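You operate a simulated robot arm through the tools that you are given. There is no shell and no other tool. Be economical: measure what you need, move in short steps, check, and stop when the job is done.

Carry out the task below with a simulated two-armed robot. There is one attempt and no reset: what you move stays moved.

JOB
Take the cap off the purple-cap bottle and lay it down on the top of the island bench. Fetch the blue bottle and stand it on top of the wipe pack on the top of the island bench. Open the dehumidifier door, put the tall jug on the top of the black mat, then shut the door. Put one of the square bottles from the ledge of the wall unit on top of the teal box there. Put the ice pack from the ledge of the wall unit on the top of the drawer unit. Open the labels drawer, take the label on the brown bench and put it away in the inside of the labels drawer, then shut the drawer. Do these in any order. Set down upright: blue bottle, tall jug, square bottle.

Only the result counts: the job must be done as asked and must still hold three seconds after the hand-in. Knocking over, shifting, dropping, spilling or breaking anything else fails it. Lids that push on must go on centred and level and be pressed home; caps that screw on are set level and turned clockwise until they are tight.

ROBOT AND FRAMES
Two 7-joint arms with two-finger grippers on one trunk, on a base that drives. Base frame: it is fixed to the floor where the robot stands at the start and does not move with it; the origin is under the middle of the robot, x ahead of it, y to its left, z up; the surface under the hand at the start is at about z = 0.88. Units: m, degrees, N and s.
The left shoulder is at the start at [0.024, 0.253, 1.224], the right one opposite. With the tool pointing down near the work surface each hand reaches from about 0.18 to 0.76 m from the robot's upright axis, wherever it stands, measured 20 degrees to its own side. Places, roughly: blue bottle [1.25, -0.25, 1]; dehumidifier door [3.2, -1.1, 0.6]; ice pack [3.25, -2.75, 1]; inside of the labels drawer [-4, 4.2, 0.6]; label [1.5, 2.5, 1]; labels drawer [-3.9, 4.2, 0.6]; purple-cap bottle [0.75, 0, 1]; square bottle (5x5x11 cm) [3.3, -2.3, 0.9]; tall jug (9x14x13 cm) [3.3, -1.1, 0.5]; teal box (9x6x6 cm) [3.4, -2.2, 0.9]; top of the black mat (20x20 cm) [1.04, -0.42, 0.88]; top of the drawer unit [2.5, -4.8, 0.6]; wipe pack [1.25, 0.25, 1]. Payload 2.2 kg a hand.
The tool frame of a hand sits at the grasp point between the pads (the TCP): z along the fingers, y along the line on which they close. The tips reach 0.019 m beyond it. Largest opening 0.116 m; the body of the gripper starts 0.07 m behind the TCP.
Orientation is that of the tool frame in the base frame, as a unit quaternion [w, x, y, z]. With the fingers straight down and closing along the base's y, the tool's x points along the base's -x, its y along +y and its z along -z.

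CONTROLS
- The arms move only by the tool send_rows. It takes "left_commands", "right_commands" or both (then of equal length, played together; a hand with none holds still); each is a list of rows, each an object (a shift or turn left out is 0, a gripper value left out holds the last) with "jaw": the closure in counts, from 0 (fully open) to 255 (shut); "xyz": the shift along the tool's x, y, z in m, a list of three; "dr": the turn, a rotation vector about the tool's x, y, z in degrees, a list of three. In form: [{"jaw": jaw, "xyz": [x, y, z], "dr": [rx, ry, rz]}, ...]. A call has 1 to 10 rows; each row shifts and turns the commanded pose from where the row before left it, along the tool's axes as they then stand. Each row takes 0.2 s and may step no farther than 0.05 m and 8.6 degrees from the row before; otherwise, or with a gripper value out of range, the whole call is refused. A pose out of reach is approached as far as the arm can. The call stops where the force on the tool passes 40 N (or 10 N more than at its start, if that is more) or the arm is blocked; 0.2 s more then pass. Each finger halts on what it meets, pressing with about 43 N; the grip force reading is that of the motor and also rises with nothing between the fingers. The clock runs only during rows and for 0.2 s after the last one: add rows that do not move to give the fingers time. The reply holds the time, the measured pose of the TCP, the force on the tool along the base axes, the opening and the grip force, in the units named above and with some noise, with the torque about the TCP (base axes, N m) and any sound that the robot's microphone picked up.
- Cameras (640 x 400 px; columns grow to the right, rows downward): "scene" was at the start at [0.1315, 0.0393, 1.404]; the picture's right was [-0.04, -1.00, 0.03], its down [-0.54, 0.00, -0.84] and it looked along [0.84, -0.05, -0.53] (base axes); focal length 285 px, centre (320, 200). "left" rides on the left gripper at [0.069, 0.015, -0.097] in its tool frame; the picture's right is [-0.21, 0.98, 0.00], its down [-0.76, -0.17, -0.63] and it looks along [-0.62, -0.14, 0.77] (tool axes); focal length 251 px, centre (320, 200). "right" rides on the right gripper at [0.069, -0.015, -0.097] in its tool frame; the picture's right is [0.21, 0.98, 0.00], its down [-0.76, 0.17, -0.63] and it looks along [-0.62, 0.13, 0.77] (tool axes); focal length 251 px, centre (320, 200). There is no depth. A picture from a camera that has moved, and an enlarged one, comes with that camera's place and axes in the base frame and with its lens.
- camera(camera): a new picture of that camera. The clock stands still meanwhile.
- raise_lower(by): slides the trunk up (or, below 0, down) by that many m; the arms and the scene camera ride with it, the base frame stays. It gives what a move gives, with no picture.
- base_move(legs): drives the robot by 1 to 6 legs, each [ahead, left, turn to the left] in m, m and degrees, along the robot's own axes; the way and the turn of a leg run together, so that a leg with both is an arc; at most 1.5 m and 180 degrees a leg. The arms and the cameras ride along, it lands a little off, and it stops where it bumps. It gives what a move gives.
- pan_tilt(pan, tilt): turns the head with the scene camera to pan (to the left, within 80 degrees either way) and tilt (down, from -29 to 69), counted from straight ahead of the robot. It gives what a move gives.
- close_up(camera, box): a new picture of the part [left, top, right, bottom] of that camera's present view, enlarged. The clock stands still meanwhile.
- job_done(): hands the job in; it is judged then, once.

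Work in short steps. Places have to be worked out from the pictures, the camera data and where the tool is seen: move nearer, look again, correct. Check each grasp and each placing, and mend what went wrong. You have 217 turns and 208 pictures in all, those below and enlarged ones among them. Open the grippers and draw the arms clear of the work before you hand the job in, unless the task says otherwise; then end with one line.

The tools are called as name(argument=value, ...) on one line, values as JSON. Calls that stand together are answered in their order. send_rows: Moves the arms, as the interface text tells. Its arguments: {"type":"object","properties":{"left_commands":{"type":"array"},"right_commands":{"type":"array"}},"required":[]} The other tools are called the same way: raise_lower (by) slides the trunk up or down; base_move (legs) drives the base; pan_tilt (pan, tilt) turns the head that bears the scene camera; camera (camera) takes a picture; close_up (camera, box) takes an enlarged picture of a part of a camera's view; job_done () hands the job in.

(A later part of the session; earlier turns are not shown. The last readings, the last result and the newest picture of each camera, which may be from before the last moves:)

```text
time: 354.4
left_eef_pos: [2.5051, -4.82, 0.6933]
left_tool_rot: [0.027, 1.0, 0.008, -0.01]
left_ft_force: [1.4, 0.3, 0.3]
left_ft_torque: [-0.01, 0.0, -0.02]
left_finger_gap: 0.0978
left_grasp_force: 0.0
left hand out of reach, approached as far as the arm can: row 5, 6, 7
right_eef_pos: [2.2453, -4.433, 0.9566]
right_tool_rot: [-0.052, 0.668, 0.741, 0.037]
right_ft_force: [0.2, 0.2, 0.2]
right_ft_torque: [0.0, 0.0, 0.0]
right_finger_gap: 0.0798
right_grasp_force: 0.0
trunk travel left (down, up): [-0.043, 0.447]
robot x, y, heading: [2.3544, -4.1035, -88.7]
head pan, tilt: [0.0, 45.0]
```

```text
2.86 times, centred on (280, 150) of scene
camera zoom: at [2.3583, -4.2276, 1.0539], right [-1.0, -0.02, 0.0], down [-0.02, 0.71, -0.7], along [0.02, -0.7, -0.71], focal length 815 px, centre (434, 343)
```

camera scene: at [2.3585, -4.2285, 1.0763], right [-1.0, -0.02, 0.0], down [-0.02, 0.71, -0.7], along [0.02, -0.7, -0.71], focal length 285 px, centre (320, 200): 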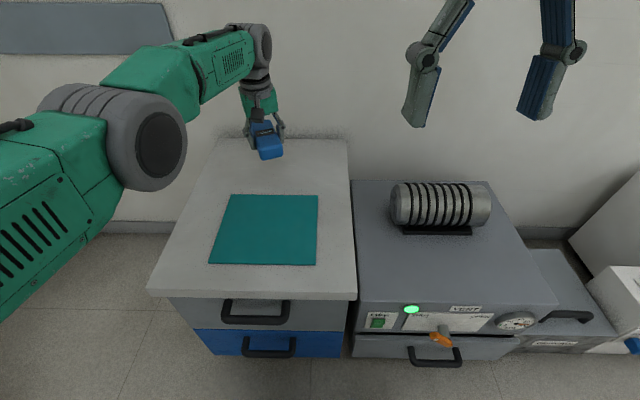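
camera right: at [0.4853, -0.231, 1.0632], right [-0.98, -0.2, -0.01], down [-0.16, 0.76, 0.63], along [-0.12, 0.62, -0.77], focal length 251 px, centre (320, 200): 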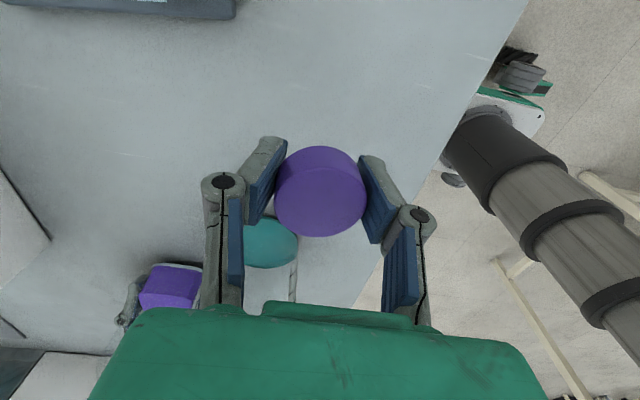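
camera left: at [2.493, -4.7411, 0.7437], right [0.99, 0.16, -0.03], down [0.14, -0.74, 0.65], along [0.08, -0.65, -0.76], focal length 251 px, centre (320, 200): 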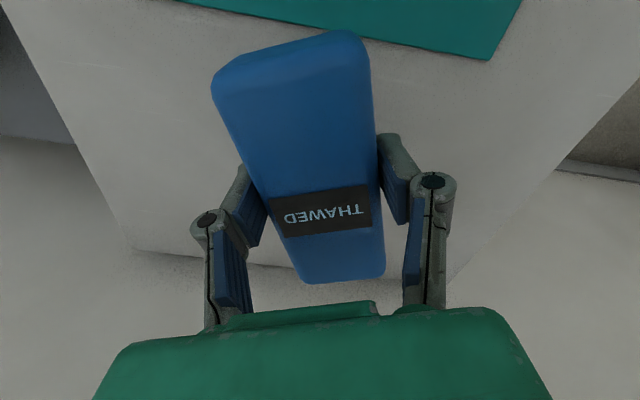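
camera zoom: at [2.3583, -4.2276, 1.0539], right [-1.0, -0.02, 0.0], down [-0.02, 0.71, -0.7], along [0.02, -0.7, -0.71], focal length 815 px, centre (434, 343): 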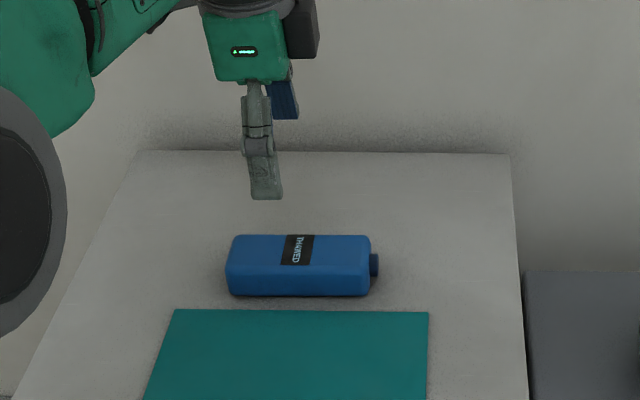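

Ice pack placed. Now the label: retract, raise the trunk, turn and drive north along x≈2.3.

send_rows(left_commands=[{"xyz": [0, -0.045, 0]}, {"xyz": [0, -0.045, 0]}, {"xyz": [0, -0.045, 0]}, {"xyz": [0, -0.045, 0]}, {"dr": [0, 0, -8.5]}, {"dr": [0, 0, -8.5]}, {"dr": [0, 0, -8.5]}, {"dr": [0, 0, -8.5]}, {"dr": [0, 0, -8.5]}, {"dr": [0, 0, -8.5]}])

raise_lower(by=0.38)

base_move(legs=[[-0.4, 0, 0], [0, 0, 178.7], [1.5, 0, 0], [1.5, 0, 0], [1.5, 0, 0], [0.5, 0, 0]])

pan_tilt(pan=20, tilt=20)

camera(camera="scene")

```text
time: 356.6
left_eef_pos: [2.4847, -4.8172, 0.6871]
left_tool_rot: [0.021, 0.898, 0.439, -0.023]
left_ft_force: [1.4, -0.2, -0.4]
left_ft_torque: [-0.02, 0.02, 0.0]
left_finger_gap: 0.0979
left_grasp_force: 0.1
left hand out of reach, approached as far as the arm can: row 1, 2, 3, 4
right_eef_pos: [2.2467, -4.4341, 0.9565]
right_tool_rot: [-0.052, 0.668, 0.742, 0.036]
right_ft_force: [-0.3, -0.9, -0.1]
right_ft_torque: [-0.01, -0.01, 0.02]
right_finger_gap: 0.0796
right_grasp_force: 0.1
trunk travel left (down, up): [-0.043, 0.447]
robot x, y, heading: [2.3572, -4.108, -88.7]
head pan, tilt: [0.0, 45.0]
```

```text
time: 360.3
left_eef_pos: [2.4847, -4.8186, 1.0669]
left_tool_rot: [0.021, 0.899, 0.438, -0.023]
left_ft_force: [-0.6, -0.4, -1.2]
left_ft_torque: [-0.01, 0.03, -0.02]
left_finger_gap: 0.0977
left_grasp_force: 0.0
right_eef_pos: [2.2464, -4.4342, 1.3353]
right_tool_rot: [-0.054, 0.668, 0.741, 0.038]
right_ft_force: [0.0, 0.8, -0.4]
right_ft_torque: [0.01, -0.03, -0.01]
right_finger_gap: 0.0796
right_grasp_force: 0.0
trunk travel left (down, up): [-0.423, 0.067]
robot x, y, heading: [2.3569, -4.103, -88.8]
head pan, tilt: [0.0, 45.0]
```

```text
time: 393.6
left_eef_pos: [2.3939, 2.0015, 1.0677]
left_tool_rot: [0.023, -0.417, 0.908, 0.02]
left_ft_force: [0.3, 0.5, 0.0]
left_ft_torque: [-0.04, -0.01, -0.03]
left_finger_gap: 0.0979
left_grasp_force: 0.0
right_eef_pos: [2.6143, 1.6056, 1.3367]
right_tool_rot: [0.039, 0.726, -0.684, 0.053]
right_ft_force: [-0.1, 0.0, 0.2]
right_ft_torque: [-0.02, -0.01, 0.03]
right_finger_gap: 0.0797
right_grasp_force: 0.1
trunk travel left (down, up): [-0.423, 0.067]
robot x, y, heading: [2.4835, 1.2803, 88.6]
head pan, tilt: [0.0, 45.0]
```

```text
time: 394.4
left_eef_pos: [2.395, 2.0015, 1.0691]
left_tool_rot: [0.023, -0.418, 0.908, 0.022]
left_ft_force: [-0.2, -0.1, 0.0]
left_ft_torque: [-0.02, 0.01, 0.0]
left_finger_gap: 0.0977
left_grasp_force: 0.0
right_eef_pos: [2.6135, 1.6035, 1.3347]
right_tool_rot: [0.042, 0.726, -0.684, 0.056]
right_ft_force: [-0.4, 0.7, 0.5]
right_ft_torque: [0.02, 0.0, -0.01]
right_finger_gap: 0.0793
right_grasp_force: 0.2
trunk travel left (down, up): [-0.423, 0.067]
robot x, y, heading: [2.4852, 1.285, 88.6]
head pan, tilt: [20.0, 20.0]
```

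```text
51 pictures are left
camera scene: at [2.4577, 1.4166, 1.4723], right [0.95, 0.32, 0.0], down [0.11, -0.33, -0.94], along [-0.3, 0.89, -0.35], focal length 285 px, centre (320, 200)
```

scene: 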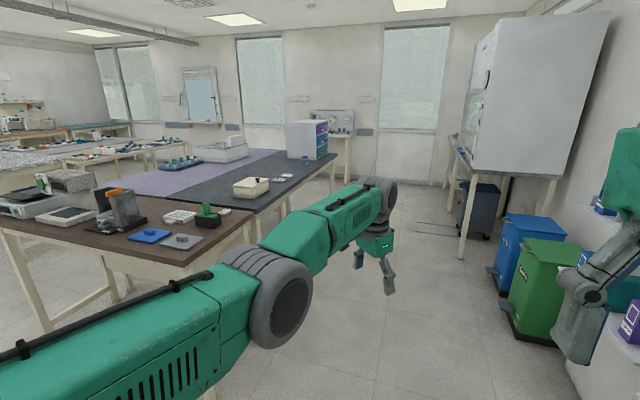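

The brown bench is at left. Zoom where the label should be.

close_up(camera="scene", box=[110, 180, 270, 280])

```text
4.00 times, centred on (190, 230) of scene
camera zoom: at [2.4577, 1.4166, 1.4723], right [0.95, 0.32, 0.0], down [0.11, -0.33, -0.94], along [-0.3, 0.89, -0.35], focal length 1141 px, centre (840, 80)
```

zoom: 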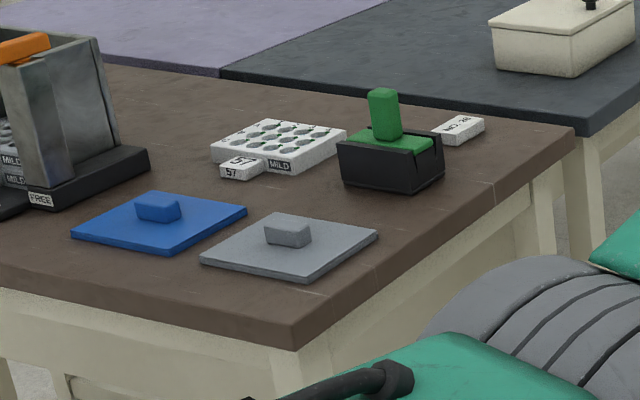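

The label is the small white block at about (1.57, 2.53). Retract and straighten the left hand, then drive to the bench's right side facing it.

send_rows(left_commands=[{"xyz": [0.03, -0.026, 0]}, {"xyz": [0.03, -0.026, 0]}, {"xyz": [0.03, -0.026, 0]}, {"xyz": [0.03, -0.026, 0]}, {"xyz": [0.03, -0.026, 0]}, {"dr": [0, 0, -8.5], "jaw": 30}, {"dr": [0, 0, -8.5]}, {"dr": [0, 0, -8.5]}, {"dr": [0, 0, -8.5]}, {"dr": [0, 0, -8.5]}])

base_move(legs=[[1.42, 0, 0], [0, 0, 91.4], [0.2, 0, 0]])

pan_tilt(pan=0, tilt=35)

camera(camera="scene")

```text
time: 396.6
left_eef_pos: [2.4478, 1.9828, 1.0568]
left_tool_rot: [-0.029, 0.718, -0.695, -0.01]
left_ft_force: [-0.3, -0.5, 0.7]
left_ft_torque: [0.02, -0.03, 0.03]
left_finger_gap: 0.1025
left_grasp_force: 0.1
left hand out of reach, approached as far as the arm can: row 1, 2, 3, 4, 5
right_eef_pos: [2.6144, 1.6046, 1.3333]
right_tool_rot: [0.042, 0.726, -0.684, 0.055]
right_ft_force: [0.3, 0.2, -0.3]
right_ft_torque: [0.01, 0.04, -0.03]
right_finger_gap: 0.0794
right_grasp_force: 0.1
trunk travel left (down, up): [-0.423, 0.067]
robot x, y, heading: [2.4864, 1.2843, 88.7]
head pan, tilt: [20.0, 20.0]
```

```text
time: 408.8
left_eef_pos: [1.6454, 2.7208, 1.0564]
left_tool_rot: [-0.014, 1.0, -0.005, -0.027]
left_ft_force: [0.2, 0.3, 0.5]
left_ft_torque: [0.06, 0.01, 0.03]
left_finger_gap: 0.1022
left_grasp_force: 0.1
right_eef_pos: [2.0315, 2.8701, 1.3352]
right_tool_rot: [-0.008, 0.998, 0.009, 0.067]
right_ft_force: [0.4, -0.2, -0.5]
right_ft_torque: [0.01, 0.0, 0.0]
right_finger_gap: 0.0798
right_grasp_force: 0.1
trunk travel left (down, up): [-0.423, 0.067]
robot x, y, heading: [2.343, 2.734, 176.5]
head pan, tilt: [20.0, 20.0]
```

```text
time: 409.6
left_eef_pos: [1.6443, 2.7214, 1.0548]
left_tool_rot: [-0.012, 1.0, -0.005, -0.025]
left_ft_force: [-0.1, -0.5, -0.7]
left_ft_torque: [-0.01, -0.02, 0.01]
left_finger_gap: 0.1025
left_grasp_force: 0.0
right_eef_pos: [2.032, 2.8709, 1.3325]
right_tool_rot: [-0.008, 0.997, 0.009, 0.072]
right_ft_force: [0.5, 0.7, 0.8]
right_ft_torque: [0.0, 0.01, -0.01]
right_finger_gap: 0.0797
right_grasp_force: 0.0
trunk travel left (down, up): [-0.423, 0.067]
robot x, y, heading: [2.3439, 2.7311, 176.2]
head pan, tilt: [0.0, 35.0]
```

```text
49 pictures are left
camera scene: at [2.2108, 2.7418, 1.4485], right [0.06, 1.0, 0.0], down [0.58, -0.04, -0.82], along [-0.82, 0.05, -0.58], focal length 285 px, centre (320, 200)
```

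scene: 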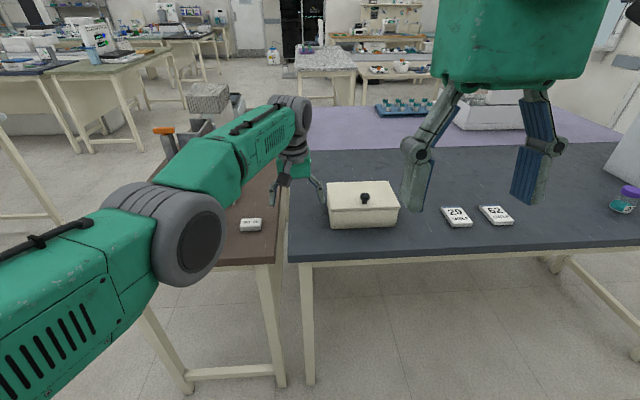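

Label at about (1.55, 2.577). Move base forward/left so the hand is near it.

base_move(legs=[[0.15, 0.13, 3]])

send_rows(left_commands=[{"xyz": [0.04, 0, 0]}, {}])

camera(camera="left")

```text
time: 411.2
left_eef_pos: [1.4923, 2.5621, 1.0531]
left_tool_rot: [-0.009, 0.999, 0.02, -0.024]
left_ft_force: [0.4, 0.1, 0.4]
left_ft_torque: [0.01, 0.0, 0.05]
left_finger_gap: 0.1023
left_grasp_force: 0.0
right_eef_pos: [1.8736, 2.7313, 1.3336]
right_tool_rot: [-0.007, 0.997, 0.034, 0.069]
right_ft_force: [-0.7, -0.4, 0.4]
right_ft_torque: [-0.01, -0.02, -0.03]
right_finger_gap: 0.0795
right_grasp_force: 0.0
trunk travel left (down, up): [-0.423, 0.067]
robot x, y, heading: [2.1908, 2.6027, 179.1]
head pan, tilt: [0.0, 35.0]
```

```text
time: 411.8
left_eef_pos: [1.498, 2.5762, 1.0539]
left_tool_rot: [-0.009, 0.999, 0.019, -0.024]
left_ft_force: [-0.3, 1.7, -0.8]
left_ft_torque: [-0.05, 0.01, 0.0]
left_finger_gap: 0.1022
left_grasp_force: 0.0
left hand out of reach, approached as far as the arm can: row 1
right_eef_pos: [1.8753, 2.7317, 1.332]
right_tool_rot: [-0.009, 0.997, 0.034, 0.074]
right_ft_force: [0.5, -0.1, -0.1]
right_ft_torque: [-0.04, -0.01, 0.01]
right_finger_gap: 0.0798
right_grasp_force: 0.0
trunk travel left (down, up): [-0.423, 0.067]
robot x, y, heading: [2.1913, 2.6061, 179.1]
head pan, tilt: [0.0, 35.0]
```

```text
48 pictures are left
camera left: at [1.5702, 2.5627, 1.1475], right [-0.18, -0.98, -0.01], down [-0.73, 0.13, 0.67], along [-0.66, 0.13, -0.74], focal length 251 px, centre (320, 200)
```

left: 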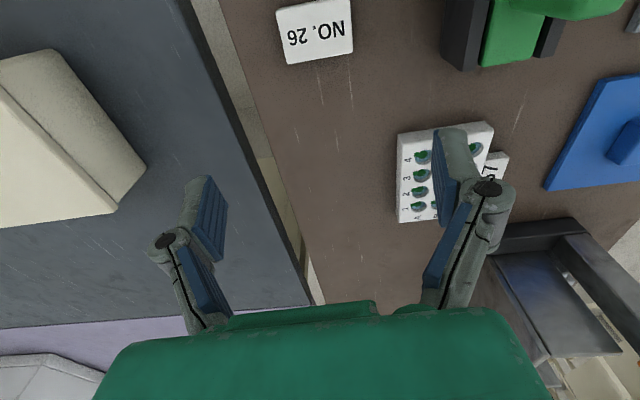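

Label "NO. 26" at (1.536, 2.576). Centre over it, align 12°, and lower partway.

send_rows(left_commands=[{"xyz": [0.035, 0, 0], "dr": [0, 0, -8.5]}, {"xyz": [0, 0, 0.03], "dr": [0, 0, -4]}, {"xyz": [0, 0, 0.04]}, {"xyz": [0, 0, 0.02]}, {}])

camera(camera="left")

```text
time: 413.0
left_eef_pos: [1.505, 2.581, 0.9608]
left_tool_rot: [-0.013, 0.991, 0.128, -0.023]
left_ft_force: [0.1, -1.1, 0.3]
left_ft_torque: [0.01, -0.01, -0.01]
left_finger_gap: 0.1024
left_grasp_force: 0.0
left hand out of reach, approached as far as the arm can: row 1, 3
right_eef_pos: [1.8756, 2.7245, 1.3324]
right_tool_rot: [-0.01, 0.997, 0.033, 0.072]
right_ft_force: [0.4, 1.2, 0.0]
right_ft_torque: [0.02, 0.02, 0.01]
right_finger_gap: 0.0796
right_grasp_force: 0.0
trunk travel left (down, up): [-0.423, 0.067]
robot x, y, heading: [2.19, 2.6004, 179.0]
head pan, tilt: [0.0, 35.0]
```

```text
47 pictures are left
camera left: at [1.5793, 2.5825, 1.0558], right [0.04, -1.0, -0.02], down [-0.74, -0.04, 0.67], along [-0.67, -0.01, -0.74], focal length 251 px, centre (320, 200)
```

left: 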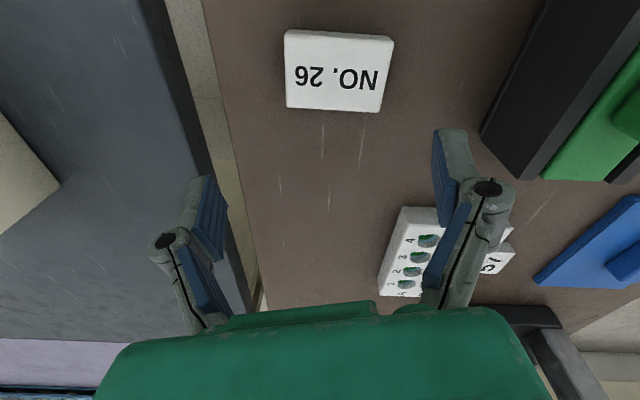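

Shift +2.7 cm back and lower.

send_rows(left_commands=[{"xyz": [0.027, 0.0153, 0]}, {"xyz": [0, 0, 0.03]}, {}])

camera(camera="left")

```text
time: 413.8
left_eef_pos: [1.5159, 2.5867, 0.9258]
left_tool_rot: [-0.012, 0.991, 0.128, -0.023]
left_ft_force: [-0.8, 0.1, 0.7]
left_ft_torque: [-0.03, 0.02, 0.04]
left_finger_gap: 0.1026
left_grasp_force: 0.1
left hand out of reach, approached as far as the arm can: row 1, 2
right_eef_pos: [1.8753, 2.7291, 1.3306]
right_tool_rot: [-0.01, 0.997, 0.034, 0.073]
right_ft_force: [-0.2, 1.1, 1.0]
right_ft_torque: [-0.03, -0.01, 0.01]
right_finger_gap: 0.0795
right_grasp_force: 0.1
trunk travel left (down, up): [-0.423, 0.067]
robot x, y, heading: [2.1908, 2.6076, 179.0]
head pan, tilt: [0.0, 35.0]
```

```text
46 pictures are left
camera left: at [1.5902, 2.5872, 1.0195], right [0.04, -1.0, -0.02], down [-0.74, -0.04, 0.67], along [-0.67, -0.01, -0.74], focal length 251 px, centre (320, 200)
```

left: 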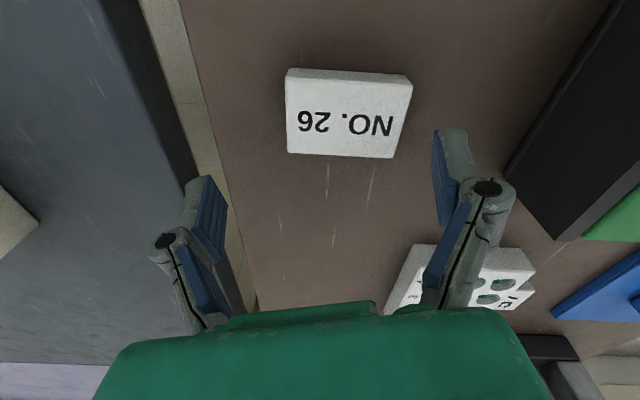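

send_rows(left_commands=[{"xyz": [0.03, 0.01, 0]}, {}, {}])

```text
time: 414.6
left_eef_pos: [1.5221, 2.5921, 0.9183]
left_tool_rot: [-0.013, 0.991, 0.128, -0.022]
left_ft_force: [-0.5, 0.3, 0.1]
left_ft_torque: [0.0, -0.06, -0.01]
left_finger_gap: 0.1023
left_grasp_force: 0.1
left hand out of reach, approached as far as the arm can: row 1
right_eef_pos: [1.8744, 2.7259, 1.3332]
right_tool_rot: [-0.009, 0.997, 0.033, 0.073]
right_ft_force: [-0.4, -0.2, -0.2]
right_ft_torque: [0.01, -0.02, 0.0]
right_finger_gap: 0.0795
right_grasp_force: 0.0
trunk travel left (down, up): [-0.423, 0.067]
robot x, y, heading: [2.1904, 2.6038, 179.0]
head pan, tilt: [0.0, 35.0]
```

The arm is in an awkward branch; use small base moves to centre, then lower.

base_move(legs=[[-0.016, 0.019, 0]])

camera(camera="left")

```text
time: 415.4
left_eef_pos: [1.5375, 2.571, 0.9186]
left_tool_rot: [-0.013, 0.991, 0.129, -0.021]
left_ft_force: [-0.2, -0.1, -0.1]
left_ft_torque: [-0.02, -0.01, -0.03]
left_finger_gap: 0.1023
left_grasp_force: 0.1
right_eef_pos: [1.8876, 2.7045, 1.3291]
right_tool_rot: [-0.01, 0.996, 0.034, 0.078]
right_ft_force: [-0.4, 0.7, -0.9]
right_ft_torque: [-0.01, -0.02, -0.02]
right_finger_gap: 0.0797
right_grasp_force: 0.0
trunk travel left (down, up): [-0.423, 0.067]
robot x, y, heading: [2.2073, 2.5862, 179.4]
head pan, tilt: [0.0, 35.0]
```

```text
45 pictures are left
camera left: at [1.6112, 2.5729, 1.0123], right [0.04, -1.0, -0.02], down [-0.74, -0.05, 0.67], along [-0.67, -0.01, -0.75], focal length 251 px, centre (320, 200)
```

left: 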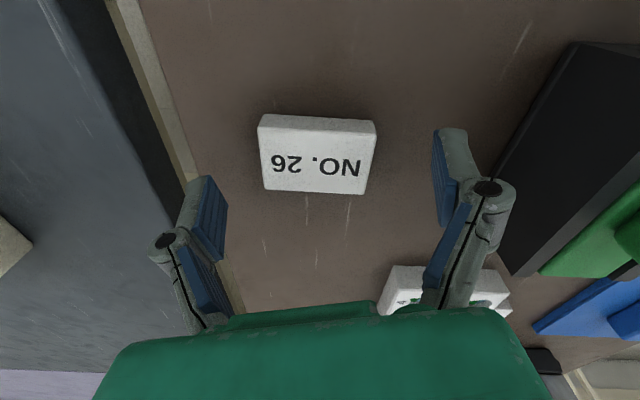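

Centred. Lower 1.6 cm by trunk and grip.

raise_lower(by=-0.016)

send_rows(left_commands=[{"jaw": 80}, {"jaw": 255}, {}, {}])

camera(camera="left")

```text
time: 416.0
left_eef_pos: [1.5377, 2.5599, 0.9052]
left_tool_rot: [-0.018, 0.991, 0.131, -0.023]
left_ft_force: [-0.6, -1.6, 0.7]
left_ft_torque: [0.08, 0.0, 0.01]
left_finger_gap: 0.1022
left_grasp_force: 0.1
right_eef_pos: [1.8914, 2.6905, 1.3134]
right_tool_rot: [-0.014, 0.996, 0.035, 0.081]
right_ft_force: [-0.3, -0.1, -1.2]
right_ft_torque: [0.04, 0.0, 0.01]
right_finger_gap: 0.0796
right_grasp_force: 0.1
trunk travel left (down, up): [-0.407, 0.083]
robot x, y, heading: [2.2051, 2.58, 178.9]
head pan, tilt: [0.0, 35.0]
```

```text
time: 417.0
left_eef_pos: [1.5404, 2.5628, 0.9065]
left_tool_rot: [-0.016, 0.991, 0.129, -0.025]
left_ft_force: [1.3, -3.8, 13.0]
left_ft_torque: [-0.53, 0.05, 0.07]
left_finger_gap: 0.0587
left_grasp_force: 42.6
right_eef_pos: [1.8936, 2.6961, 1.3145]
right_tool_rot: [-0.013, 0.996, 0.034, 0.078]
right_ft_force: [-0.8, -0.5, 0.9]
right_ft_torque: [0.11, -0.02, 0.03]
right_finger_gap: 0.0796
right_grasp_force: 0.0
trunk travel left (down, up): [-0.407, 0.083]
robot x, y, heading: [2.2068, 2.5822, 179.1]
head pan, tilt: [0.0, 35.0]
```

```text
44 pictures are left
camera left: at [1.6144, 2.5643, 1.0007], right [0.04, -1.0, -0.03], down [-0.74, -0.05, 0.67], along [-0.67, -0.01, -0.74], focal length 251 px, centre (320, 200)
```

left: 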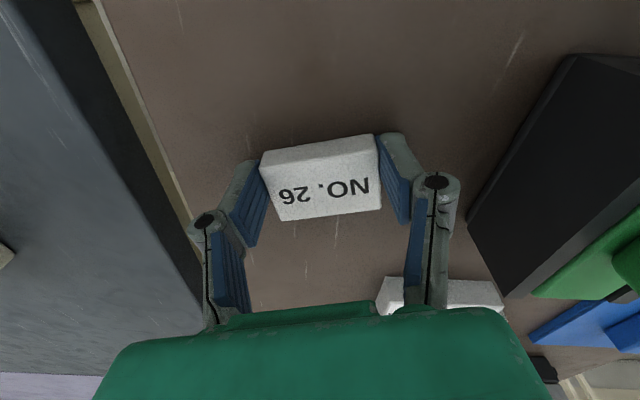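

Label gripped. Lift with the trunk, back off and move into the corridor; look west.

raise_lower(by=0.08)

send_rows(left_commands=[{"xyz": [0, 0, -0.04]}, {"xyz": [0, 0, -0.04]}, {}])

base_move(legs=[[-0.15, 0, 0], [0, 1.1, 0]])

pan_tilt(pan=-8, tilt=15)

camera(camera="scene")

```text
time: 418.2
left_eef_pos: [1.5397, 2.5834, 0.9869]
left_tool_rot: [-0.009, 0.991, 0.128, -0.025]
left_ft_force: [1.0, -0.5, -0.7]
left_ft_torque: [-0.04, -0.01, 0.0]
left_finger_gap: 0.0589
left_grasp_force: 42.5
right_eef_pos: [1.8952, 2.7219, 1.3905]
right_tool_rot: [-0.005, 0.996, 0.034, 0.081]
right_ft_force: [0.9, 0.9, 1.6]
right_ft_torque: [-0.03, -0.01, -0.03]
right_finger_gap: 0.0795
right_grasp_force: 0.0
trunk travel left (down, up): [-0.487, 0.003]
robot x, y, heading: [2.2063, 2.5831, 179.2]
head pan, tilt: [0.0, 35.0]
```

```text
time: 419.0
left_eef_pos: [1.5287, 2.5771, 1.0638]
left_tool_rot: [-0.013, 0.991, 0.128, -0.022]
left_ft_force: [0.6, -0.7, -1.2]
left_ft_torque: [0.04, -0.02, -0.02]
left_finger_gap: 0.0586
left_grasp_force: 43.3
left hand out of reach, approached as far as the arm can: row 1, 2
right_eef_pos: [1.8943, 2.7074, 1.3918]
right_tool_rot: [-0.009, 0.996, 0.034, 0.082]
right_ft_force: [-0.2, 0.5, -0.3]
right_ft_torque: [0.04, -0.04, 0.0]
right_finger_gap: 0.0795
right_grasp_force: 0.0
trunk travel left (down, up): [-0.487, 0.003]
robot x, y, heading: [2.207, 2.5838, 179.1]
head pan, tilt: [0.0, 35.0]
```

```text
time: 425.7
left_eef_pos: [1.6677, 1.4829, 1.0645]
left_tool_rot: [-0.006, 0.991, 0.129, -0.025]
left_ft_force: [1.7, 1.4, 0.0]
left_ft_torque: [-0.08, 0.02, -0.02]
left_finger_gap: 0.0584
left_grasp_force: 43.4
right_eef_pos: [2.0303, 1.6187, 1.389]
right_tool_rot: [-0.001, 0.996, 0.036, 0.083]
right_ft_force: [-0.6, -0.2, 0.0]
right_ft_torque: [-0.03, 0.04, 0.01]
right_finger_gap: 0.0796
right_grasp_force: 0.1
trunk travel left (down, up): [-0.487, 0.003]
robot x, y, heading: [2.3418, 1.4761, 179.5]
head pan, tilt: [0.0, 35.0]
```

```text
time: 426.5
left_eef_pos: [1.6713, 1.4766, 1.0681]
left_tool_rot: [-0.01, 0.991, 0.129, -0.028]
left_ft_force: [0.4, -0.6, -1.3]
left_ft_torque: [0.03, -0.02, -0.01]
left_finger_gap: 0.0584
left_grasp_force: 43.7
right_eef_pos: [2.0347, 1.6089, 1.3858]
right_tool_rot: [-0.004, 0.995, 0.036, 0.091]
right_ft_force: [-0.1, -0.5, -0.2]
right_ft_torque: [0.01, -0.01, 0.02]
right_finger_gap: 0.0796
right_grasp_force: 0.0
trunk travel left (down, up): [-0.487, 0.003]
robot x, y, heading: [2.3412, 1.4793, 179.3]
head pan, tilt: [-8.0, 15.0]
```

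```text
43 pictures are left
camera scene: at [2.2054, 1.4784, 1.5445], right [0.15, 0.99, 0.01], down [0.26, -0.03, -0.97], along [-0.95, 0.14, -0.26], focal length 285 px, centre (320, 200)
```

scene: 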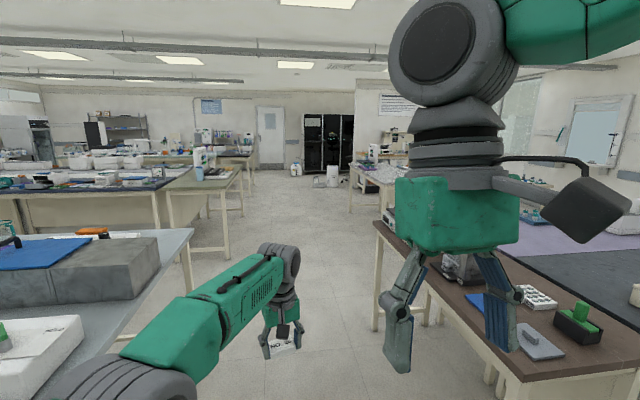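

The corridor is clear along y≈1.6. Drive west about 4.5 m.

base_move(legs=[[1.5, -0.12, 0.7], [1.5, 0, 0], [1.4, 0, 0]])

pan_tilt(pan=-40, tilt=20)

camera(camera="scene")

```text
refused: leg 1 is longer than a leg can be; nothing moved
```

```text
time: 427.5
left_eef_pos: [1.6714, 1.4828, 1.0693]
left_tool_rot: [-0.007, 0.991, 0.13, -0.028]
left_ft_force: [0.0, -0.7, 0.1]
left_ft_torque: [0.0, 0.03, 0.03]
left_finger_gap: 0.0586
left_grasp_force: 43.2
right_eef_pos: [2.0345, 1.6184, 1.3836]
right_tool_rot: [0.0, 0.995, 0.037, 0.089]
right_ft_force: [0.4, 0.1, -0.9]
right_ft_torque: [0.02, -0.02, -0.03]
right_finger_gap: 0.0796
right_grasp_force: 0.1
trunk travel left (down, up): [-0.487, 0.003]
robot x, y, heading: [2.3426, 1.4783, 179.7]
head pan, tilt: [-40.0, 20.0]
```

```text
42 pictures are left
camera scene: at [2.227, 1.5337, 1.5368], right [0.65, 0.76, 0.01], down [0.26, -0.22, -0.94], along [-0.71, 0.61, -0.34], focal length 285 px, centre (320, 200)
```

scene: 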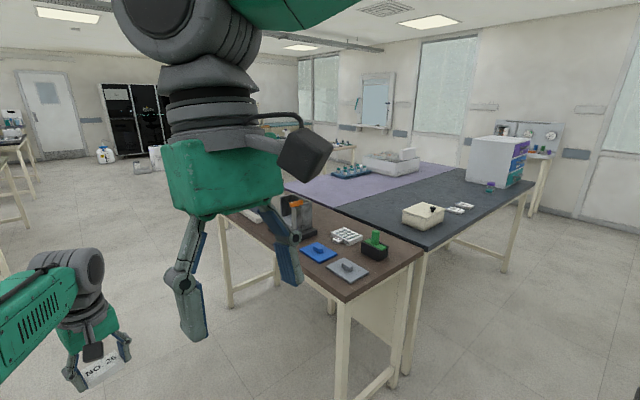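

Redo the drive with shorter legs.

base_move(legs=[[0, -0.15, 0], [1.45, 0, 0], [1.45, 0, 0], [1.45, 0, 0]])

camera(camera="scene")

```text
time: 449.1
left_eef_pos: [-2.6454, 1.7254, 1.0734]
left_tool_rot: [-0.03, 0.992, 0.121, -0.03]
left_ft_force: [-1.9, -4.0, 2.0]
left_ft_torque: [0.28, -0.19, -0.04]
left_finger_gap: 0.0585
left_grasp_force: 43.4
right_eef_pos: [-2.2748, 1.8368, 1.3912]
right_tool_rot: [-0.023, 0.996, 0.022, 0.088]
right_ft_force: [-0.7, -2.3, -0.2]
right_ft_torque: [0.25, -0.06, 0.04]
right_finger_gap: 0.0796
right_grasp_force: 0.1
trunk travel left (down, up): [-0.487, 0.003]
robot x, y, heading: [-1.9694, 1.7481, 178.1]
head pan, tilt: [-40.0, 20.0]
```

```text
41 pictures are left
camera scene: at [-2.0837, 1.7485, 1.538], right [0.67, 0.74, 0.04], down [0.26, -0.19, -0.95], along [-0.7, 0.64, -0.32], focal length 285 px, centre (320, 200)
```

scene: 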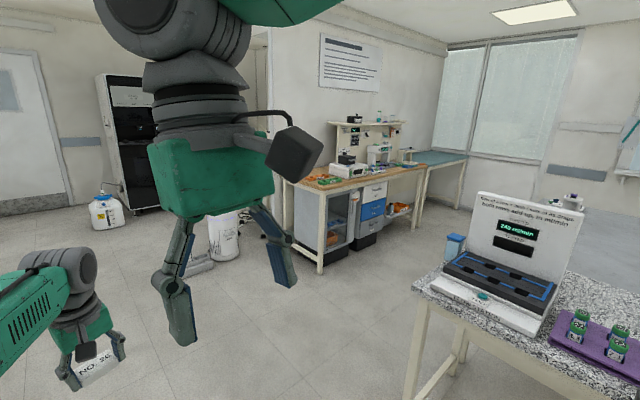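

The drawers are under the wooden bench ahead. Zoom in.

close_up(camera="scene", box=[270, 110, 470, 280])

```text
2.35 times, centred on (370, 195) of scene
camera zoom: at [-2.0837, 1.7485, 1.538], right [0.67, 0.74, 0.04], down [0.26, -0.19, -0.95], along [-0.7, 0.64, -0.32], focal length 671 px, centre (202, 212)
```

zoom: 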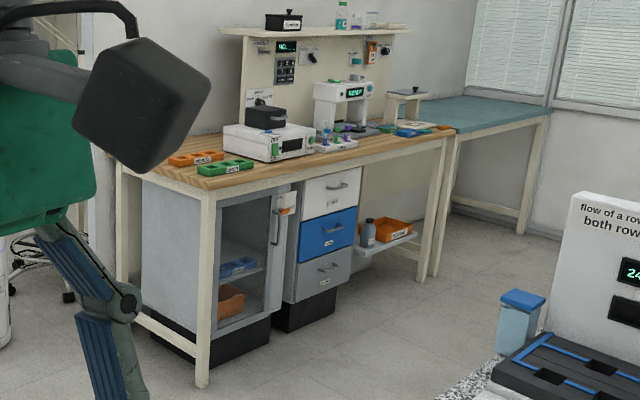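

The labels drawer is the white top drawer, front at x≈−3.9, y≈4.2, z≈0.64, facing +x. Drive there and view it.

base_move(legs=[[0.96, 0, 1.5], [0, -1.15, 0], [0, -1.15, 0]])

pan_tilt(pan=0, tilt=35)

camera(camera="scene")

```text
time: 465.2
left_eef_pos: [-3.6157, 4.0205, 1.0601]
left_tool_rot: [-0.018, 0.99, 0.141, -0.014]
left_ft_force: [-0.7, -0.9, 0.3]
left_ft_torque: [0.15, -0.05, 0.03]
left_finger_gap: 0.0584
left_grasp_force: 43.1
right_eef_pos: [-3.2512, 4.1505, 1.39]
right_tool_rot: [-0.025, 0.995, 0.043, 0.089]
right_ft_force: [-0.6, -1.2, -1.4]
right_ft_torque: [0.09, -0.03, 0.07]
right_finger_gap: 0.0795
right_grasp_force: 0.1
trunk travel left (down, up): [-0.487, 0.003]
robot x, y, heading: [-2.9427, 4.0704, -179.8]
head pan, tilt: [-40.0, 20.0]
```

```text
time: 466.2
left_eef_pos: [-3.6149, 4.0209, 1.0631]
left_tool_rot: [-0.015, 0.99, 0.143, -0.018]
left_ft_force: [-1.2, -0.8, 0.3]
left_ft_torque: [0.05, -0.07, -0.02]
left_finger_gap: 0.0583
left_grasp_force: 43.0
right_eef_pos: [-3.249, 4.1552, 1.3849]
right_tool_rot: [-0.022, 0.994, 0.043, 0.099]
right_ft_force: [0.6, -0.1, -1.8]
right_ft_torque: [0.02, 0.0, 0.01]
right_finger_gap: 0.0796
right_grasp_force: 0.0
trunk travel left (down, up): [-0.487, 0.003]
robot x, y, heading: [-2.9437, 4.0674, -180.1]
head pan, tilt: [0.0, 35.0]
```

```text
39 pictures are left
camera scene: at [-3.0796, 4.0121, 1.511], right [0.0, 1.0, 0.04], down [0.58, 0.03, -0.82], along [-0.82, 0.02, -0.58], focal length 285 px, centre (320, 200)
```

scene: 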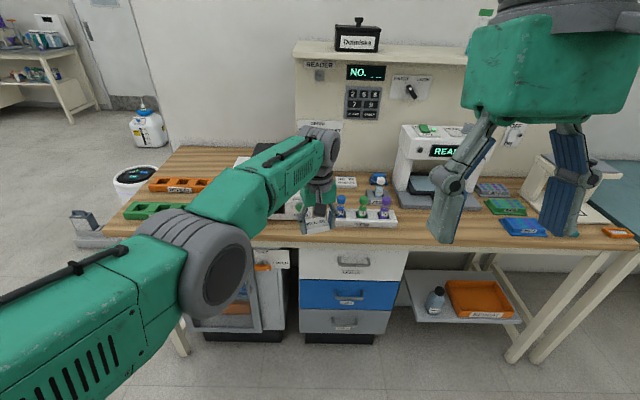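

Prepare: lift the left hand with the label, pitch the right hand forward, and lower the trunk.

send_rows(left_commands=[{"xyz": [0, 0, -0.04]}, {"xyz": [0, 0, -0.04]}, {"xyz": [0, 0, -0.04]}, {"xyz": [0, 0, -0.04]}, {"xyz": [0, 0, -0.04]}, {"xyz": [0, 0, -0.04]}, {}, {}, {}, {}], right_commands=[{"dr": [0, -8.3, 0]}, {"dr": [0, -8.3, 0]}, {"dr": [0, -8.3, 0]}, {"dr": [0, -8.3, 0]}, {"dr": [0, -8.3, 0]}, {"dr": [0, -8.3, 0]}, {"dr": [0, -8.3, 0]}, {"dr": [0, -8.3, 0]}, {"dr": [0, -8.3, 0]}, {"dr": [0, -8.3, 0]}])

send_rows(right_commands=[{"dr": [0, 0, -8.5]}, {"dr": [0, 0, -8.5]}, {"dr": [0, 0, -8.5]}, {"dr": [0, 0, -8.5]}, {"dr": [0, 0, -8.5]}, {"dr": [0, 0, -8.5]}, {"dr": [0, 0, -8.5]}, {"dr": [0, 0, -8.5]}, {"dr": [0, 0, -8.5]}, {"dr": [0, 0, -8.5]}])

raise_lower(by=-0.4)

camera(camera="scene")

```text
time: 468.6
left_eef_pos: [-3.6012, 4.1157, 1.3013]
left_tool_rot: [0.016, 0.99, 0.137, -0.021]
left_ft_force: [0.1, -0.6, 1.7]
left_ft_torque: [0.09, 0.0, -0.02]
left_finger_gap: 0.0583
left_grasp_force: 42.6
left hand out of reach, approached as far as the arm can: row 1, 2, 5, 6
right_eef_pos: [-3.2866, 4.219, 1.4242]
right_tool_rot: [0.031, 0.81, 0.018, -0.585]
right_ft_force: [-0.4, 2.3, -2.9]
right_ft_torque: [-0.08, 0.17, 0.24]
right_finger_gap: 0.0794
right_grasp_force: 0.1
right hand out of reach, approached as far as the arm can: row 7, 8, 9, 10
trunk travel left (down, up): [-0.487, 0.003]
robot x, y, heading: [-2.9453, 4.0872, -179.6]
head pan, tilt: [0.0, 35.0]
stopped in row 10 (left hand): the arm was blocked; the commanded pose is now the measured one
```

```text
time: 471.0
left_eef_pos: [-3.5949, 4.0318, 1.3051]
left_tool_rot: [-0.01, 0.99, 0.141, -0.021]
left_ft_force: [0.1, -0.2, -0.9]
left_ft_torque: [-0.02, 0.03, -0.02]
left_finger_gap: 0.0584
left_grasp_force: 43.5
right_eef_pos: [-3.2858, 4.1205, 1.4397]
right_tool_rot: [-0.395, 0.569, 0.572, -0.439]
right_ft_force: [0.7, -1.9, 1.2]
right_ft_torque: [0.05, -0.02, -0.1]
right_finger_gap: 0.0795
right_grasp_force: 0.1
right hand out of reach, approached as far as the arm can: row 1
trunk travel left (down, up): [-0.487, 0.003]
robot x, y, heading: [-2.9482, 4.0729, -179.8]
head pan, tilt: [0.0, 35.0]
stopped in row 10 (right hand): the arm was blocked; the commanded pose is now the measured one
```

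```text
time: 474.9
left_eef_pos: [-3.5987, 4.083, 0.9033]
left_tool_rot: [0.012, 0.99, 0.138, -0.018]
left_ft_force: [-0.4, 1.9, -1.4]
left_ft_torque: [-0.11, 0.0, 0.0]
left_finger_gap: 0.0587
left_grasp_force: 42.6
right_eef_pos: [-3.293, 4.1854, 1.0305]
right_tool_rot: [-0.385, 0.592, 0.557, -0.437]
right_ft_force: [-1.5, 1.4, -1.6]
right_ft_torque: [-0.09, 0.0, 0.16]
right_finger_gap: 0.0797
right_grasp_force: 0.1
trunk travel left (down, up): [-0.087, 0.403]
robot x, y, heading: [-2.9413, 4.0782, -180.1]
head pan, tilt: [0.0, 35.0]
```

```text
38 pictures are left
camera scene: at [-3.0754, 4.0928, 1.1114], right [-0.19, 0.98, -0.03], down [0.58, 0.09, -0.81], along [-0.79, -0.17, -0.58], focal length 285 px, centre (320, 200)
```

scene: 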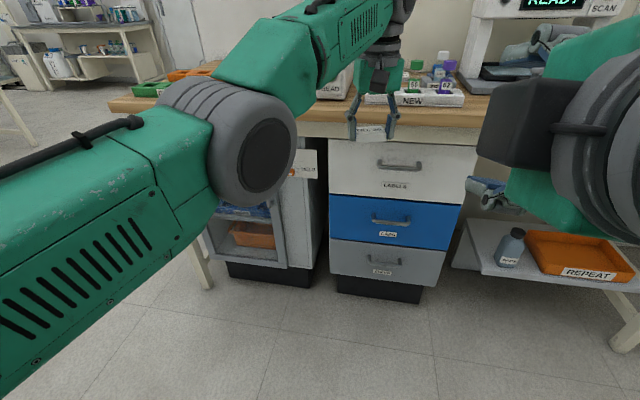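

Handle estimated at (−3.807, 4.16, 0.72), drawer reads "LABELS". Bring the right hand forward toward it while retracting the left.

send_rows(left_commands=[{"xyz": [0.03, 0, -0.01]}, {"xyz": [0.03, 0, -0.01]}, {"xyz": [0.03, 0, -0.01]}, {"xyz": [0.03, 0, -0.01]}, {"xyz": [0.03, 0, -0.01]}, {}, {}, {}, {}, {}], right_commands=[{"jaw": 60, "xyz": [0.0008, 0.0152, 0.0443]}, {"xyz": [0.0008, 0.0152, 0.0443]}, {"xyz": [0.0008, 0.0152, 0.0443]}, {"xyz": [0.0008, 0.0152, 0.0443]}, {"xyz": [0.0008, 0.0152, 0.0443]}, {"xyz": [0.0008, 0.0152, 0.0443]}, {"xyz": [0.0008, 0.0152, 0.0443]}, {"xyz": [0.0008, 0.0152, 0.0443]}, {"xyz": [0.0008, 0.0152, 0.0443]}, {}])

camera(camera="right")

camera(camera="scene")

```text
time: 477.1
left_eef_pos: [-3.5751, 4.0864, 0.9609]
left_tool_rot: [0.002, 0.989, 0.143, -0.022]
left_ft_force: [-0.3, 0.9, -0.4]
left_ft_torque: [-0.09, 0.0, 0.0]
left_finger_gap: 0.0587
left_grasp_force: 42.6
left hand out of reach, approached as far as the arm can: row 1, 2, 3, 4, 5
right_eef_pos: [-3.6254, 4.1435, 0.7864]
right_tool_rot: [-0.387, 0.581, 0.562, -0.445]
right_ft_force: [-0.3, 1.6, 0.1]
right_ft_torque: [-0.03, 0.05, 0.1]
right_finger_gap: 0.089
right_grasp_force: 0.0
trunk travel left (down, up): [-0.087, 0.403]
robot x, y, heading: [-2.9461, 4.0775, -180.1]
head pan, tilt: [0.0, 35.0]
```

```text
37 pictures are left
camera right: at [-3.5403, 4.2187, 0.8253], right [0.3, 0.15, -0.94], down [0.67, -0.73, 0.1], along [-0.68, -0.67, -0.31], focal length 251 px, centre (320, 200)
```

right: 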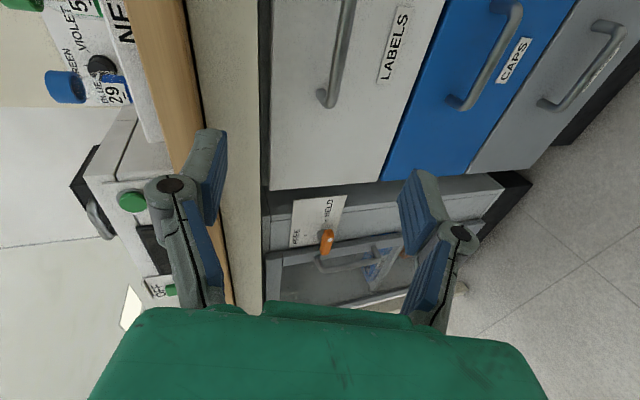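

```text
36 pictures are left
camera scene: at [-3.0784, 4.0886, 1.1125], right [0.0, 1.0, -0.01], down [0.58, -0.01, -0.82], along [-0.82, -0.01, -0.58], focal length 285 px, centre (320, 200)
```

scene: 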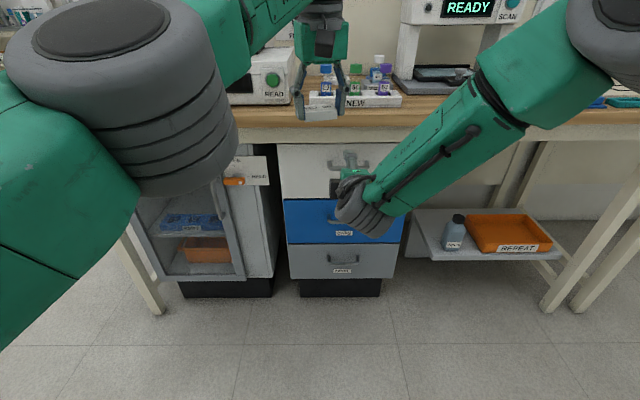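

Handle's near end seen at (−3.807, 4.11, 0.72) — consistent. Base forward 8 cm, then pre-grasp alignment.

base_move(legs=[[0.08, 0, 0]])

send_rows(right_commands=[{"xyz": [0.0105, 0.015, 0.023]}, {"xyz": [0.0105, 0.015, 0.023]}, {}])

camera(camera="right")

```text
time: 478.1
left_eef_pos: [-3.6598, 4.0679, 0.9621]
left_tool_rot: [-0.003, 0.989, 0.143, -0.021]
left_ft_force: [-0.2, 0.0, -1.3]
left_ft_torque: [0.01, -0.02, 0.02]
left_finger_gap: 0.0585
left_grasp_force: 43.1
right_eef_pos: [-3.7063, 4.1239, 0.7857]
right_tool_rot: [-0.389, 0.576, 0.567, -0.441]
right_ft_force: [-0.5, -0.3, 0.3]
right_ft_torque: [-0.02, 0.03, -0.01]
right_finger_gap: 0.0889
right_grasp_force: 0.0
trunk travel left (down, up): [-0.087, 0.403]
robot x, y, heading: [-3.0274, 4.0741, -179.8]
head pan, tilt: [0.0, 35.0]
```

```text
time: 478.9
left_eef_pos: [-3.6596, 4.0621, 0.9661]
left_tool_rot: [-0.003, 0.99, 0.137, -0.021]
left_ft_force: [-0.3, -0.2, -0.8]
left_ft_torque: [0.0, -0.01, 0.01]
left_finger_gap: 0.0582
left_grasp_force: 42.4
right_eef_pos: [-3.7377, 4.1369, 0.7444]
right_tool_rot: [-0.393, 0.574, 0.567, -0.441]
right_ft_force: [0.4, 0.4, 0.1]
right_ft_torque: [0.01, -0.01, 0.02]
right_finger_gap: 0.0885
right_grasp_force: 0.1
trunk travel left (down, up): [-0.087, 0.403]
robot x, y, heading: [-3.0239, 4.0712, -180.0]
head pan, tilt: [0.0, 35.0]
```

```text
35 pictures are left
camera right: at [-3.6541, 4.2112, 0.7851], right [0.29, 0.17, -0.94], down [0.68, -0.73, 0.08], along [-0.68, -0.66, -0.33], focal length 251 px, centre (320, 200)
```

right: 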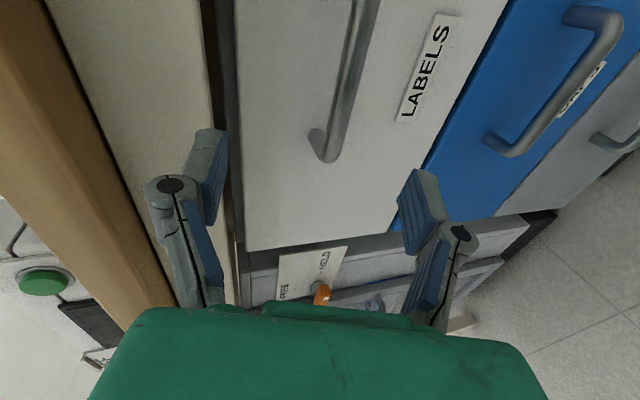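

Bar at z≈0.711, x≈−3.807. Advance onto it and grip.

send_rows(right_commands=[{"xyz": [0.0105, 0.0055, 0.034]}, {"xyz": [0.0105, 0.0055, 0.034]}, {}, {"jaw": 160}, {"jaw": 255}, {}, {}, {}])

camera(camera="right")

```text
time: 480.7
left_eef_pos: [-3.6591, 4.0644, 0.9656]
left_tool_rot: [-0.004, 0.99, 0.142, -0.022]
left_ft_force: [-0.3, 0.5, -0.1]
left_ft_torque: [0.02, 0.02, -0.04]
left_finger_gap: 0.0584
left_grasp_force: 43.4
right_eef_pos: [-3.8012, 4.1605, 0.7101]
right_tool_rot: [-0.392, 0.576, 0.566, -0.441]
right_ft_force: [-2.3, -0.4, 1.9]
right_ft_torque: [0.01, 0.02, -0.01]
right_finger_gap: 0.0001
right_grasp_force: 28.3
trunk travel left (down, up): [-0.087, 0.403]
robot x, y, heading: [-3.0275, 4.0734, -179.8]
head pan, tilt: [0.0, 35.0]
```

```text
34 pictures are left
camera right: at [-3.7166, 4.2343, 0.7513], right [0.29, 0.16, -0.94], down [0.67, -0.73, 0.08], along [-0.68, -0.66, -0.32], focal length 251 px, centre (320, 200)
```

right: 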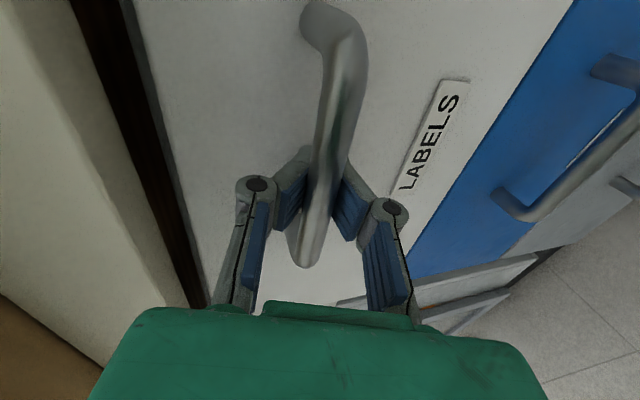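

Fingertips closed behind the bar – a hook. Pull the drawer by backing the base.

base_move(legs=[[-0.1, 0, 0]])

camera(camera="right")

```text
time: 481.9
left_eef_pos: [-3.5578, 4.0644, 0.9653]
left_tool_rot: [-0.004, 0.99, 0.14, -0.021]
left_ft_force: [0.3, -0.9, -0.5]
left_ft_torque: [-0.02, 0.01, -0.01]
left_finger_gap: 0.0587
left_grasp_force: 42.5
right_eef_pos: [-3.7003, 4.1584, 0.7114]
right_tool_rot: [-0.393, 0.575, 0.566, -0.44]
right_ft_force: [1.5, 0.5, -3.4]
right_ft_torque: [0.05, 0.03, -0.02]
right_finger_gap: 0.0059
right_grasp_force: 28.5
trunk travel left (down, up): [-0.087, 0.403]
robot x, y, heading: [-2.9232, 4.0735, -180.0]
head pan, tilt: [0.0, 35.0]
```

```text
33 pictures are left
camera right: at [-3.6149, 4.2327, 0.7516], right [0.29, 0.16, -0.94], down [0.68, -0.73, 0.08], along [-0.68, -0.66, -0.33], focal length 251 px, centre (320, 200)
```

right: 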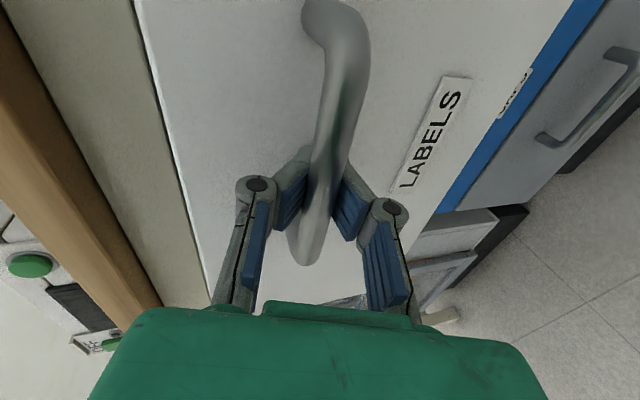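

The drawer is sliding out. Pull 15 cm more.

base_move(legs=[[-0.15, 0, 0]])

camera(camera="scene")

```text
time: 483.2
left_eef_pos: [-3.4102, 4.0623, 0.968]
left_tool_rot: [-0.001, 0.991, 0.134, -0.023]
left_ft_force: [0.1, -0.2, 0.4]
left_ft_torque: [-0.01, 0.03, 0.0]
left_finger_gap: 0.0586
left_grasp_force: 43.0
right_eef_pos: [-3.5477, 4.1565, 0.7109]
right_tool_rot: [-0.391, 0.575, 0.568, -0.441]
right_ft_force: [0.6, 4.3, -21.7]
right_ft_torque: [0.21, 0.23, -0.29]
right_finger_gap: 0.0
right_grasp_force: 28.1
trunk travel left (down, up): [-0.087, 0.403]
robot x, y, heading: [-2.7743, 4.0728, -180.0]
head pan, tilt: [0.0, 35.0]
```

```text
32 pictures are left
camera scene: at [-2.9122, 4.0746, 1.1118], right [0.0, 1.0, 0.0], down [0.58, 0.0, -0.81], along [-0.81, 0.0, -0.58], focal length 285 px, centre (320, 200)
```

scene: 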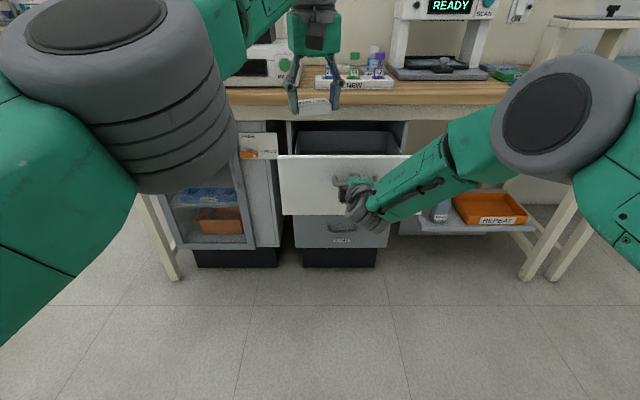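

Drawer is ~25 cm open. Release and withdraw the right hand up and back.

send_rows(right_commands=[{"jaw": 60}, {}, {"xyz": [0, 0, -0.035]}, {"xyz": [0, 0, -0.04]}, {"xyz": [-0.002, -0.02, -0.04]}, {"xyz": [-0.002, -0.02, -0.04]}, {"xyz": [-0.002, -0.02, -0.04]}, {"xyz": [-0.002, -0.02, -0.04]}, {"xyz": [-0.002, -0.02, -0.04]}, {"xyz": [-0.002, -0.02, -0.03]}])

base_move(legs=[[0.15, 0, 0]])

camera(camera="scene")

```text
time: 485.4
left_eef_pos: [-3.4054, 4.0599, 0.976]
left_tool_rot: [0.0, 0.991, 0.13, -0.027]
left_ft_force: [0.2, -0.4, -0.5]
left_ft_torque: [0.0, 0.05, 0.01]
left_finger_gap: 0.0583
left_grasp_force: 42.8
right_eef_pos: [-3.2866, 4.1674, 0.9249]
right_tool_rot: [-0.394, 0.573, 0.566, -0.443]
right_ft_force: [0.2, -1.2, 0.2]
right_ft_torque: [-0.01, 0.02, -0.01]
right_finger_gap: 0.0888
right_grasp_force: 0.0
trunk travel left (down, up): [-0.087, 0.403]
robot x, y, heading: [-2.7764, 4.0674, -179.8]
head pan, tilt: [0.0, 35.0]
```

```text
time: 486.8
left_eef_pos: [-3.5583, 4.0595, 0.9739]
left_tool_rot: [0.001, 0.991, 0.132, -0.025]
left_ft_force: [-0.3, 0.2, -1.1]
left_ft_torque: [0.02, -0.08, 0.0]
left_finger_gap: 0.0585
left_grasp_force: 43.0
right_eef_pos: [-3.4386, 4.166, 0.9238]
right_tool_rot: [-0.392, 0.573, 0.567, -0.443]
right_ft_force: [0.0, -0.3, 0.3]
right_ft_torque: [0.02, 0.0, -0.03]
right_finger_gap: 0.0887
right_grasp_force: 0.0
trunk travel left (down, up): [-0.087, 0.403]
robot x, y, heading: [-2.9248, 4.0737, -179.9]
head pan, tilt: [0.0, 35.0]
```

```text
31 pictures are left
camera scene: at [-3.0586, 4.0736, 1.1123], right [0.0, 1.0, 0.0], down [0.58, 0.0, -0.82], along [-0.82, 0.0, -0.58], focal length 285 px, centre (320, 200)
```

scene: 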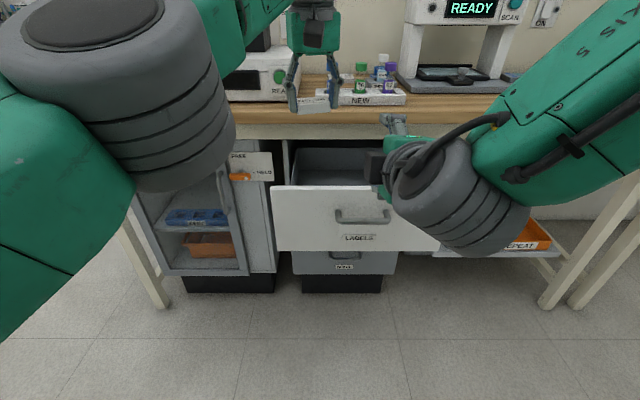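

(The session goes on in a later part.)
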